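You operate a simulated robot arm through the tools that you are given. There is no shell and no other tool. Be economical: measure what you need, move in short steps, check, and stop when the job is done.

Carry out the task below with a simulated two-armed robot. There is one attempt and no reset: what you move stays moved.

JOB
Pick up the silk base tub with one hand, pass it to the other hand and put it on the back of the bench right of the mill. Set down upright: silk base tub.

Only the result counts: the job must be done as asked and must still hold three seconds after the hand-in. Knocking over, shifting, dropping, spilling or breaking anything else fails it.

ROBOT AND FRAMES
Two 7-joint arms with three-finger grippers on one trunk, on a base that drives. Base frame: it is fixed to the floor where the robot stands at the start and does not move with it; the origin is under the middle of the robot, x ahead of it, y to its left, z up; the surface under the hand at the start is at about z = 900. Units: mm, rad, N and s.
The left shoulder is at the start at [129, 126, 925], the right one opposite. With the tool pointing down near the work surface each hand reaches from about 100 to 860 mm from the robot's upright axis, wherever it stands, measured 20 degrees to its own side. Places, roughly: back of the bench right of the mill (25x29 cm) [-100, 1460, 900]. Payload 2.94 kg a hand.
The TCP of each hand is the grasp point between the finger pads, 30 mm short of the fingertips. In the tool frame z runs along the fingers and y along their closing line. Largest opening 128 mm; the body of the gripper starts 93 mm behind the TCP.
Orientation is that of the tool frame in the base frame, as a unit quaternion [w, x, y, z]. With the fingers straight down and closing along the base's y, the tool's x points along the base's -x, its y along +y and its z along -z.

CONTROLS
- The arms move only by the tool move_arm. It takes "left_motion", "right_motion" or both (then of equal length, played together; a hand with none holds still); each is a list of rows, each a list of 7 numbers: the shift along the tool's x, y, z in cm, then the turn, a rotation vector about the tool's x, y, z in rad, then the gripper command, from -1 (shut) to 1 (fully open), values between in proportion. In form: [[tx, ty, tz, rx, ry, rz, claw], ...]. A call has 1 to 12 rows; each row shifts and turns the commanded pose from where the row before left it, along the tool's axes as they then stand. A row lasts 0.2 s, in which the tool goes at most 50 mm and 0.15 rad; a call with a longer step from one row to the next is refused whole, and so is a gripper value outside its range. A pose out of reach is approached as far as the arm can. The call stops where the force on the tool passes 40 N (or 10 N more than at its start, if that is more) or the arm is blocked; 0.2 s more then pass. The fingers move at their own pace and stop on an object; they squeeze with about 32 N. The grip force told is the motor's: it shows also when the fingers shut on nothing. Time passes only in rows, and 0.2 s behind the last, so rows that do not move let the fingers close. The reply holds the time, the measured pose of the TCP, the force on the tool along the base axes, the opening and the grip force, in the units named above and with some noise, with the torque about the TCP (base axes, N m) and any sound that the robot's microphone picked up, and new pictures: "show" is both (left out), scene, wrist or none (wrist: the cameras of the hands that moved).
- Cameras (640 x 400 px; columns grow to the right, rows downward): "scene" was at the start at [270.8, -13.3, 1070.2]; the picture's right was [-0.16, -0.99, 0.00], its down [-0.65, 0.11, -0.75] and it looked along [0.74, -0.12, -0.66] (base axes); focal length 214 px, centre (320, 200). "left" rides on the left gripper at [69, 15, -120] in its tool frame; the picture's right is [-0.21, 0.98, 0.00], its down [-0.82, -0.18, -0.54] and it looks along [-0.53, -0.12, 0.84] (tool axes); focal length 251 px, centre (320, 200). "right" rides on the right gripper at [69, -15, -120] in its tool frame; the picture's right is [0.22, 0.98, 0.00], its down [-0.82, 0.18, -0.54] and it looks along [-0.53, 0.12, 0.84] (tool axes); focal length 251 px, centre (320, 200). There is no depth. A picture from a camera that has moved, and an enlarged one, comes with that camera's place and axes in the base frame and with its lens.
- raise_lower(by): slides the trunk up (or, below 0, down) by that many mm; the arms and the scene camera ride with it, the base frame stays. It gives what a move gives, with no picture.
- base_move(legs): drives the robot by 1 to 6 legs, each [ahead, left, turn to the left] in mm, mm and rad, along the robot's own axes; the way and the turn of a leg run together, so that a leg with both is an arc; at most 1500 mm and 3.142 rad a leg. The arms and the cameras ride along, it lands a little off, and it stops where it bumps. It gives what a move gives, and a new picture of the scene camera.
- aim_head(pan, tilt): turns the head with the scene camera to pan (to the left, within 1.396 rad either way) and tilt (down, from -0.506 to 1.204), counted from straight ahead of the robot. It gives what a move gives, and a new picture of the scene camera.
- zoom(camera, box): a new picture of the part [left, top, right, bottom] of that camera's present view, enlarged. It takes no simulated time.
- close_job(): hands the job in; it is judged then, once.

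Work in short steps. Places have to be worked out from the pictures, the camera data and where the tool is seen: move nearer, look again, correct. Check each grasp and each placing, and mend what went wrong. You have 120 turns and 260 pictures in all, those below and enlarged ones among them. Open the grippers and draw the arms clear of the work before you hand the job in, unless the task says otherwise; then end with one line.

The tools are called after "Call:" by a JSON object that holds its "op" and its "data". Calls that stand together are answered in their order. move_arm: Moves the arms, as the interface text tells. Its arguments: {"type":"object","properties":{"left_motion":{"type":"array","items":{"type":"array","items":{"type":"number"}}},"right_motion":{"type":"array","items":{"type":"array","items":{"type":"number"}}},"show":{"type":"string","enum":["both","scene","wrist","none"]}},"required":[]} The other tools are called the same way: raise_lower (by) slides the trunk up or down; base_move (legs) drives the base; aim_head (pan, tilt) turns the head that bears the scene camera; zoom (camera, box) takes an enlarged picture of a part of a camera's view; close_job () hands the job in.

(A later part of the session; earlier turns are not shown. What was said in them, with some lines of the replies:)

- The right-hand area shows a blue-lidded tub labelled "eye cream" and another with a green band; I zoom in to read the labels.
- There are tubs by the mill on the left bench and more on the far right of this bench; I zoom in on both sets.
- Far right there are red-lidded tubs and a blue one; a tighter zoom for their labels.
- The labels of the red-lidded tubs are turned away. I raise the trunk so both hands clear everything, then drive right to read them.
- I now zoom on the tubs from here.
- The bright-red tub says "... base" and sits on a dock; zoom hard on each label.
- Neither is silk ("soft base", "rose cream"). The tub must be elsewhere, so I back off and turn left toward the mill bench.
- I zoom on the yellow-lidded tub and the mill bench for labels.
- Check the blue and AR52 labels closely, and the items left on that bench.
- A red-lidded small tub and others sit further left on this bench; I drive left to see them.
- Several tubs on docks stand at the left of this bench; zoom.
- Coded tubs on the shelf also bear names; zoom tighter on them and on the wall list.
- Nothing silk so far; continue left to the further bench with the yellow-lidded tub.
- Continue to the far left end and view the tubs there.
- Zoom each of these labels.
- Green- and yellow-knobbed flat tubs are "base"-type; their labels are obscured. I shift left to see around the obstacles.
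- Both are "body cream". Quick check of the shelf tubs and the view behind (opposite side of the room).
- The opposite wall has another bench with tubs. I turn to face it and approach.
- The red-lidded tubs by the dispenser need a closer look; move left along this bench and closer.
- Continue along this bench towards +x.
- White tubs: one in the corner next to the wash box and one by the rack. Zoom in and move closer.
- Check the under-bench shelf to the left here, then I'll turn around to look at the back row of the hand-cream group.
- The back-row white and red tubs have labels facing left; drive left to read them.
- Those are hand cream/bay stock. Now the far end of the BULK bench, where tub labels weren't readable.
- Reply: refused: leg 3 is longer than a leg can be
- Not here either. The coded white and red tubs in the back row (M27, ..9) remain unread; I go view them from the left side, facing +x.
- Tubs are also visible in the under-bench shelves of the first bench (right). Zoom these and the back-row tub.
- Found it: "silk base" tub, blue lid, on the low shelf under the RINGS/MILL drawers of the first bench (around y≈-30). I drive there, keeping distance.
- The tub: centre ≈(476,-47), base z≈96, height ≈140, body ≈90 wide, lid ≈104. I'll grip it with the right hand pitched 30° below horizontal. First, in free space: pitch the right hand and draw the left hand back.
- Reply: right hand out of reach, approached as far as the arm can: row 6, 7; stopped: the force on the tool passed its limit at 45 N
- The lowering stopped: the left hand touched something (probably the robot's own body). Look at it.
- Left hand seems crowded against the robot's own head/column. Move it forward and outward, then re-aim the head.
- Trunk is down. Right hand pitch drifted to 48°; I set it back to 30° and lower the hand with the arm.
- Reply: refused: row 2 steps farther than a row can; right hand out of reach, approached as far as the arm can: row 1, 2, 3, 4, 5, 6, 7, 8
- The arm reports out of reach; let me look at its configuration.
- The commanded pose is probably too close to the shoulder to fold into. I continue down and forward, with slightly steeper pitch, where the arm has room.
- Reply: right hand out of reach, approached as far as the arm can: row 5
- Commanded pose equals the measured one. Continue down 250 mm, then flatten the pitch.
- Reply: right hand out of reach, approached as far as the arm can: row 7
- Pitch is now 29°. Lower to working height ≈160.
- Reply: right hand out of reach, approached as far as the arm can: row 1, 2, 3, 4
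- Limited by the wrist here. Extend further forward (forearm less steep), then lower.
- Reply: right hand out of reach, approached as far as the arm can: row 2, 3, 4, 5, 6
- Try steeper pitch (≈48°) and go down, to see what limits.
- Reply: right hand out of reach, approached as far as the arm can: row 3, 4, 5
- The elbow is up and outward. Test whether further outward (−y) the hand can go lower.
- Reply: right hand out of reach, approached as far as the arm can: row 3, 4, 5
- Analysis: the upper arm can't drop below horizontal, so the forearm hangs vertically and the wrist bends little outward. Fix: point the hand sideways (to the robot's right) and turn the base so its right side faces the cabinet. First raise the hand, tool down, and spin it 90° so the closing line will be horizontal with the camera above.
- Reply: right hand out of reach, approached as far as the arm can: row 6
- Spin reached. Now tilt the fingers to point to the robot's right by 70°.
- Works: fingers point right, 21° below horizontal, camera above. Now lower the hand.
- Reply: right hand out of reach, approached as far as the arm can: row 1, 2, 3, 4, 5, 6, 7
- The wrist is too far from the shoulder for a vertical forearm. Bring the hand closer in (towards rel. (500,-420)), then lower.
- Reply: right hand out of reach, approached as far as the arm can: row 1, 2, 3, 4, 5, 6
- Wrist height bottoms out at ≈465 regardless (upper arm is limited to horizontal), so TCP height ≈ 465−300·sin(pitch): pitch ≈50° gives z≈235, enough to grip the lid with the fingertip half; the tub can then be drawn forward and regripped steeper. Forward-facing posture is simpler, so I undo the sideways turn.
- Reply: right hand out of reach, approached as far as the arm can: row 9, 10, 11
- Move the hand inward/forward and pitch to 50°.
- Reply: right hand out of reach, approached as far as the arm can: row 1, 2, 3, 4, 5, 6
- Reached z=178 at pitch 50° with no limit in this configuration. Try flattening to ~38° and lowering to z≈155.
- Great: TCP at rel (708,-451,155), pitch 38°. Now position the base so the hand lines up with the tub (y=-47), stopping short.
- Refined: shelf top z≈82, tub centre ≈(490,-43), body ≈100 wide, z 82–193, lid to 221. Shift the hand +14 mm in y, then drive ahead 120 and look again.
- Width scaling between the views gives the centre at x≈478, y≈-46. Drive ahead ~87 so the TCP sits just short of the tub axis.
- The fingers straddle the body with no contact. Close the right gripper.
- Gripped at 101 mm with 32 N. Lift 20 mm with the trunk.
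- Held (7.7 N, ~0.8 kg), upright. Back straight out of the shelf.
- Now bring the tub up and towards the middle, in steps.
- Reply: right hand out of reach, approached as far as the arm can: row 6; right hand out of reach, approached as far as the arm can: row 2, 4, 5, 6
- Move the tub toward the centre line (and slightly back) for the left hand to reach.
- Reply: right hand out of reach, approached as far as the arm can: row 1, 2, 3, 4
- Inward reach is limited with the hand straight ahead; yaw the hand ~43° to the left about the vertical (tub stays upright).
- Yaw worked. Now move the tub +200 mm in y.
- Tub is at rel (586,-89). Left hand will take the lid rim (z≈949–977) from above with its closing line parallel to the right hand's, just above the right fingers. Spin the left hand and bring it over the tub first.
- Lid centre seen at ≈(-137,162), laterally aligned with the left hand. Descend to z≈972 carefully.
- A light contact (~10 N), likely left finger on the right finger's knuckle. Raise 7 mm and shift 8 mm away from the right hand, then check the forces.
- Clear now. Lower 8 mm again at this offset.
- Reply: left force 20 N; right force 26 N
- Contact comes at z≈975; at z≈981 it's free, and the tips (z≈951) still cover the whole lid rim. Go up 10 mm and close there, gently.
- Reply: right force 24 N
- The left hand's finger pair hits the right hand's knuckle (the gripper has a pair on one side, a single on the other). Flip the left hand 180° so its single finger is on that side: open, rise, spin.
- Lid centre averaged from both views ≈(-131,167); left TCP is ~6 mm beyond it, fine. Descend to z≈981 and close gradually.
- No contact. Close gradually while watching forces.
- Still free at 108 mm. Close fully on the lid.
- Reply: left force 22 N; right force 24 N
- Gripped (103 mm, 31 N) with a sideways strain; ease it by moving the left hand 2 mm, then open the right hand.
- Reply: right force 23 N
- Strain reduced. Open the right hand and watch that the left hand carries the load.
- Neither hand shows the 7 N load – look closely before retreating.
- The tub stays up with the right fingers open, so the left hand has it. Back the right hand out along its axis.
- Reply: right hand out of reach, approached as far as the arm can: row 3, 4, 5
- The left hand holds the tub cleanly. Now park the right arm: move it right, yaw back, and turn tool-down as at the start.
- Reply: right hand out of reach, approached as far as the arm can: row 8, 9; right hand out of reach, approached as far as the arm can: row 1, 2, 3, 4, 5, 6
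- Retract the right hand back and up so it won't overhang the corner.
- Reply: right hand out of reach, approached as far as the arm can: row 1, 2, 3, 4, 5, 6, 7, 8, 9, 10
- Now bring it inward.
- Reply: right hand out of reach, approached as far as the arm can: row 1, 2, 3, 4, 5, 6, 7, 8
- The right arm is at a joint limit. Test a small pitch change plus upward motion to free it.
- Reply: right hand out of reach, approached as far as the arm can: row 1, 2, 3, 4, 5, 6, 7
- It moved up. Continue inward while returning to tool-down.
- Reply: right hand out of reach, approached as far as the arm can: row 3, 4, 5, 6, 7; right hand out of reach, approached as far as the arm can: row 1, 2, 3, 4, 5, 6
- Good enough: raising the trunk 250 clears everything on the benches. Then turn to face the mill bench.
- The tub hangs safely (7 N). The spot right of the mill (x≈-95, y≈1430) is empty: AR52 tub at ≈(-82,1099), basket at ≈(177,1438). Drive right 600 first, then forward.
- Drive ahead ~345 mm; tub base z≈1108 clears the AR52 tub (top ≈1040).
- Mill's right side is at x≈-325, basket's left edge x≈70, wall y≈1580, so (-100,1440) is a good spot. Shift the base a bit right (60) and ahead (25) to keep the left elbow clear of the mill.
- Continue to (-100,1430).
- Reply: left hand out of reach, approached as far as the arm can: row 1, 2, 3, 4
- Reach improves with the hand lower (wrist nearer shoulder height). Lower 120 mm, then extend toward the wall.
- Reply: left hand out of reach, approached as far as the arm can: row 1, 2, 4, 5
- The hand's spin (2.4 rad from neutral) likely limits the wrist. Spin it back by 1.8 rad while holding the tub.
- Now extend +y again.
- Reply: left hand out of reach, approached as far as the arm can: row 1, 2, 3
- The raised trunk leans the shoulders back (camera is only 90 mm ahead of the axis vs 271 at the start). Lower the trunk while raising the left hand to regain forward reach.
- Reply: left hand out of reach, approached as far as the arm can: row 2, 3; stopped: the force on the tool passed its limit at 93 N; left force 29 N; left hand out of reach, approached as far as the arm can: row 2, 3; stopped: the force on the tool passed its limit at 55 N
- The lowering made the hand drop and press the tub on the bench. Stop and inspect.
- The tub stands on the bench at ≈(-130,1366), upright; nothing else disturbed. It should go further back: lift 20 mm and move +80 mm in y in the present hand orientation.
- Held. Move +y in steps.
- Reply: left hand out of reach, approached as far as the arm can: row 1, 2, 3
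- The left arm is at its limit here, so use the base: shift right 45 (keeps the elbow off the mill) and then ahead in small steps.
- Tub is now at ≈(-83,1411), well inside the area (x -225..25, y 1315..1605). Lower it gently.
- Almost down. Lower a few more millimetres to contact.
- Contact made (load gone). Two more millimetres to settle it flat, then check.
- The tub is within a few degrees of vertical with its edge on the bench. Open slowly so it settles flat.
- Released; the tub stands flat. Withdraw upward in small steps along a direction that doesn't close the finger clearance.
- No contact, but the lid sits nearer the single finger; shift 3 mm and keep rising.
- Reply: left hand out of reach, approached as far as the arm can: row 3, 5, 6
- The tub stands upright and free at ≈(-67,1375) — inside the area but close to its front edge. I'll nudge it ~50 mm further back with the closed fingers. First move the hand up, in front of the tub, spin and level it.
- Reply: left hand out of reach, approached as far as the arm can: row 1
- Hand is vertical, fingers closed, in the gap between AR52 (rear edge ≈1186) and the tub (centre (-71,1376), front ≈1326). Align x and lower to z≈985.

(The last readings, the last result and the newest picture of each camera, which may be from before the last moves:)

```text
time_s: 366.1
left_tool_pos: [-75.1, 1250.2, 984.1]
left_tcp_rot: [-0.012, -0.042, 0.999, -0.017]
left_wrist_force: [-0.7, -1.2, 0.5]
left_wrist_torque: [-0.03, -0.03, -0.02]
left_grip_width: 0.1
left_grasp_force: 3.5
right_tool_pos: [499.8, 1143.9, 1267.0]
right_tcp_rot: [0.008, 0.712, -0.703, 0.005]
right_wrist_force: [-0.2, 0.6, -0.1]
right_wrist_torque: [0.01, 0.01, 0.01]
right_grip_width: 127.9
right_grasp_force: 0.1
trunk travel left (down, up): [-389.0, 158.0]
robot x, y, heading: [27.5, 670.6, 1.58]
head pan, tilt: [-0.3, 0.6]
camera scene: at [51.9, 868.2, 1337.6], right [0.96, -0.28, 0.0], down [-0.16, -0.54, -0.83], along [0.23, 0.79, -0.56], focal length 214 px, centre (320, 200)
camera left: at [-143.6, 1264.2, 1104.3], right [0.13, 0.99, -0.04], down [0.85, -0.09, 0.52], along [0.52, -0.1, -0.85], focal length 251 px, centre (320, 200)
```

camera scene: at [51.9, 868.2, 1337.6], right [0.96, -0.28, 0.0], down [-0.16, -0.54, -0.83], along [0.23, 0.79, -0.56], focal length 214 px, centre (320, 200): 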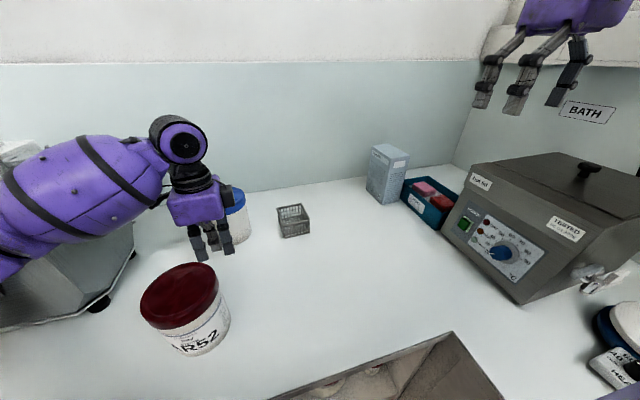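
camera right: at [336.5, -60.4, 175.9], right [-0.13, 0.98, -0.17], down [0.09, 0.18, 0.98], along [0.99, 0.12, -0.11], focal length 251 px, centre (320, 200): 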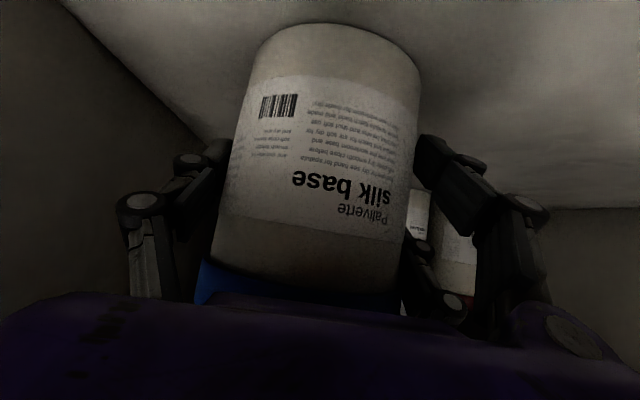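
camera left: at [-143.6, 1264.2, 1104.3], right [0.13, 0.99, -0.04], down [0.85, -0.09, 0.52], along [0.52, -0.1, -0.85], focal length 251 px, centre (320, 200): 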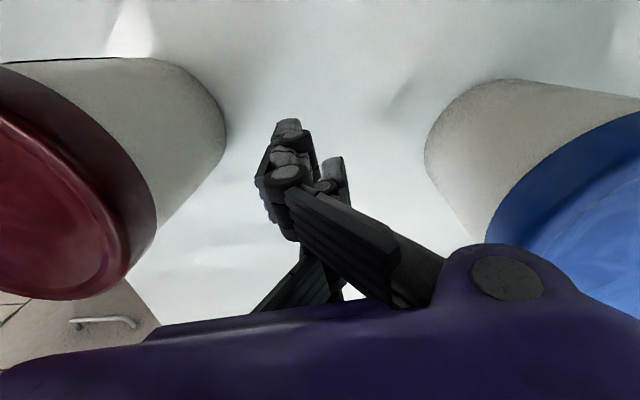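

Measured from this close view, the tub's base spans y≈1334–1430 at x≈-60: well inside the area. Pushing it would risk tipping via the lid, and driving on would bring the elbow to the mill, so I leave it. Withdraw: raise the hand straight up, then back the base off.

Call:
{"op": "move_arm", "data": {"left_motion": [[0, 0, -4, 0, 0, 0, -1], [0, 0, -4, 0, 0, 0, -1], [0, 0, -4, 0, 0, 0, -1], [0, 0, -3, 0, 0, 0, -1], [4, 0, 0, 0, 0, 0, 0]], "show": "none"}}

Call:
{"op": "base_move", "data": {"legs": [[-300, 0, 0]]}}

Call:
{"op": "move_arm", "data": {"left_motion": [[0, 0, 0, 0, 0, 0, 1], [0, 0, 0, 0, 0, 0, 1], [0, 0, 0, 0, 0, 0, 1]], "show": "scene"}}

Call:
{"op": "zoom", "data": {"camera": "scene", "box": [160, 80, 400, 230]}}

```text
time_s: 367.2
left_tool_pos: [-115.5, 1254.2, 1133.7]
left_tcp_rot: [-0.012, -0.043, 0.999, -0.018]
left_wrist_force: [-0.8, 0.0, -1.4]
left_wrist_torque: [0.01, -0.08, 0.02]
left_grip_width: 25.1
left_grasp_force: 0.0
right_tool_pos: [496.8, 1144.3, 1268.3]
right_tcp_rot: [0.007, 0.712, -0.702, 0.006]
right_wrist_force: [-1.0, 0.6, 0.6]
right_wrist_torque: [0.02, -0.08, 0.01]
right_grip_width: 128.1
right_grasp_force: 0.0
trunk travel left (down, up): [-389.0, 158.0]
robot x, y, heading: [27.4, 669.9, 1.58]
head pan, tilt: [-0.3, 0.6]
```

```text
time_s: 369.3
left_tool_pos: [-110.7, 959.1, 1133.7]
left_tcp_rot: [-0.012, -0.043, 0.999, -0.017]
left_wrist_force: [-0.4, -0.2, 0.5]
left_wrist_torque: [0.04, -0.02, 0.0]
left_grip_width: 64.0
left_grasp_force: 0.0
right_tool_pos: [501.3, 852.2, 1266.3]
right_tcp_rot: [0.008, 0.713, -0.701, 0.007]
right_wrist_force: [0.1, -0.2, -0.5]
right_wrist_torque: [0.01, -0.04, 0.0]
right_grip_width: 128.2
right_grasp_force: 0.0
trunk travel left (down, up): [-389.0, 158.0]
robot x, y, heading: [34.8, 373.9, 1.584]
head pan, tilt: [-0.3, 0.6]
camera scene: at [55.5, 574.0, 1337.5], right [0.96, -0.28, 0.0], down [-0.16, -0.54, -0.82], along [0.23, 0.79, -0.57], focal length 214 px, centre (320, 200)
```

scene: 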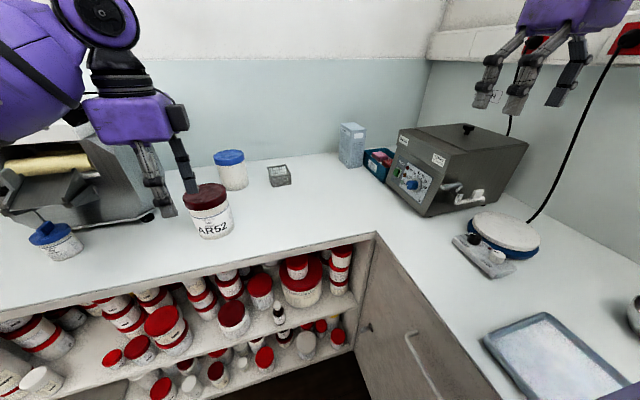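

```text
time_s: 370.1
left_tool_pos: [-109.4, 957.7, 1132.7]
left_tcp_rot: [-0.013, -0.044, 0.999, -0.017]
left_wrist_force: [-0.5, -0.2, 0.0]
left_wrist_torque: [-0.02, 0.02, 0.04]
left_grip_width: 128.0
left_grasp_force: 0.1
right_tool_pos: [503.2, 852.0, 1266.7]
right_tcp_rot: [0.009, 0.713, -0.701, 0.006]
right_wrist_force: [0.2, 0.7, 0.7]
right_wrist_torque: [-0.04, 0.04, 0.01]
right_grip_width: 128.1
right_grasp_force: 0.1
trunk travel left (down, up): [-389.0, 158.0]
robot x, y, heading: [37.0, 372.0, 1.586]
head pan, tilt: [-0.3, 0.6]
camera scene: at [55.6, 573.8, 1337.6], right [0.96, -0.28, 0.0], down [-0.16, -0.54, -0.83], along [0.23, 0.79, -0.56], focal length 214 px, centre (320, 200)
```

scene: 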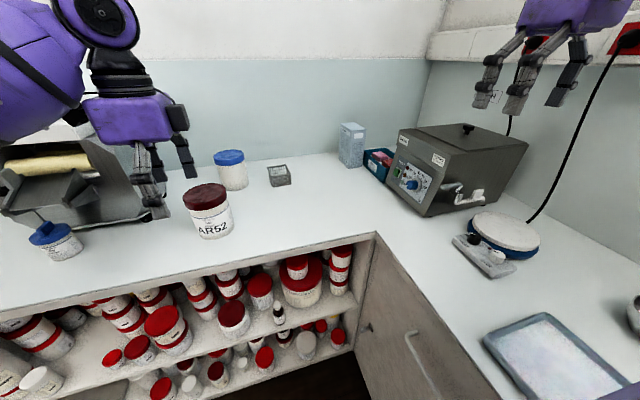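

```text
2.67 times, centred on (280, 155) of scene
camera zoom: at [55.6, 573.8, 1337.6], right [0.96, -0.28, 0.0], down [-0.16, -0.54, -0.83], along [0.23, 0.79, -0.56], focal length 572 px, centre (427, 320)
5 turns are left
```

zoom: 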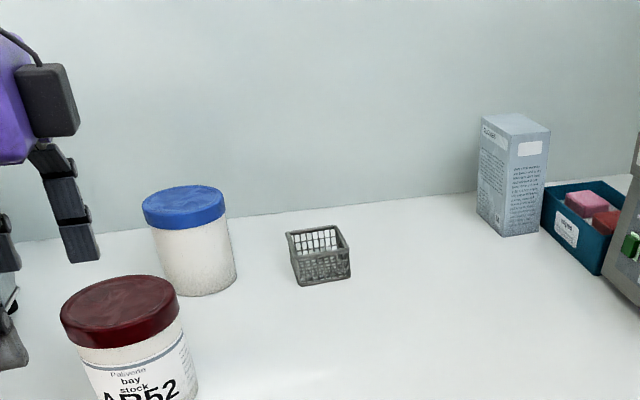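

The tub stands upright right of the mill (base y≈1340–1436, x≈-65), neighbours undisturbed, both grippers are open and clear. Hand in.

Call:
{"op": "close_job", "data": {}}

```text
The job is handed in.
```

The silk base tub was picked up with the right hand, passed to the left, and is standing upright at the back of the bench right of the mill. I set it toward the front of that area, at about x -65, y 1388, against your rough centre of [-100, 1460]. While I was lowering the trunk, the left hand dropped and pressed the tub hard onto the bench (93 N). Nothing around it looked moved afterwards. I have not seen the judging result.
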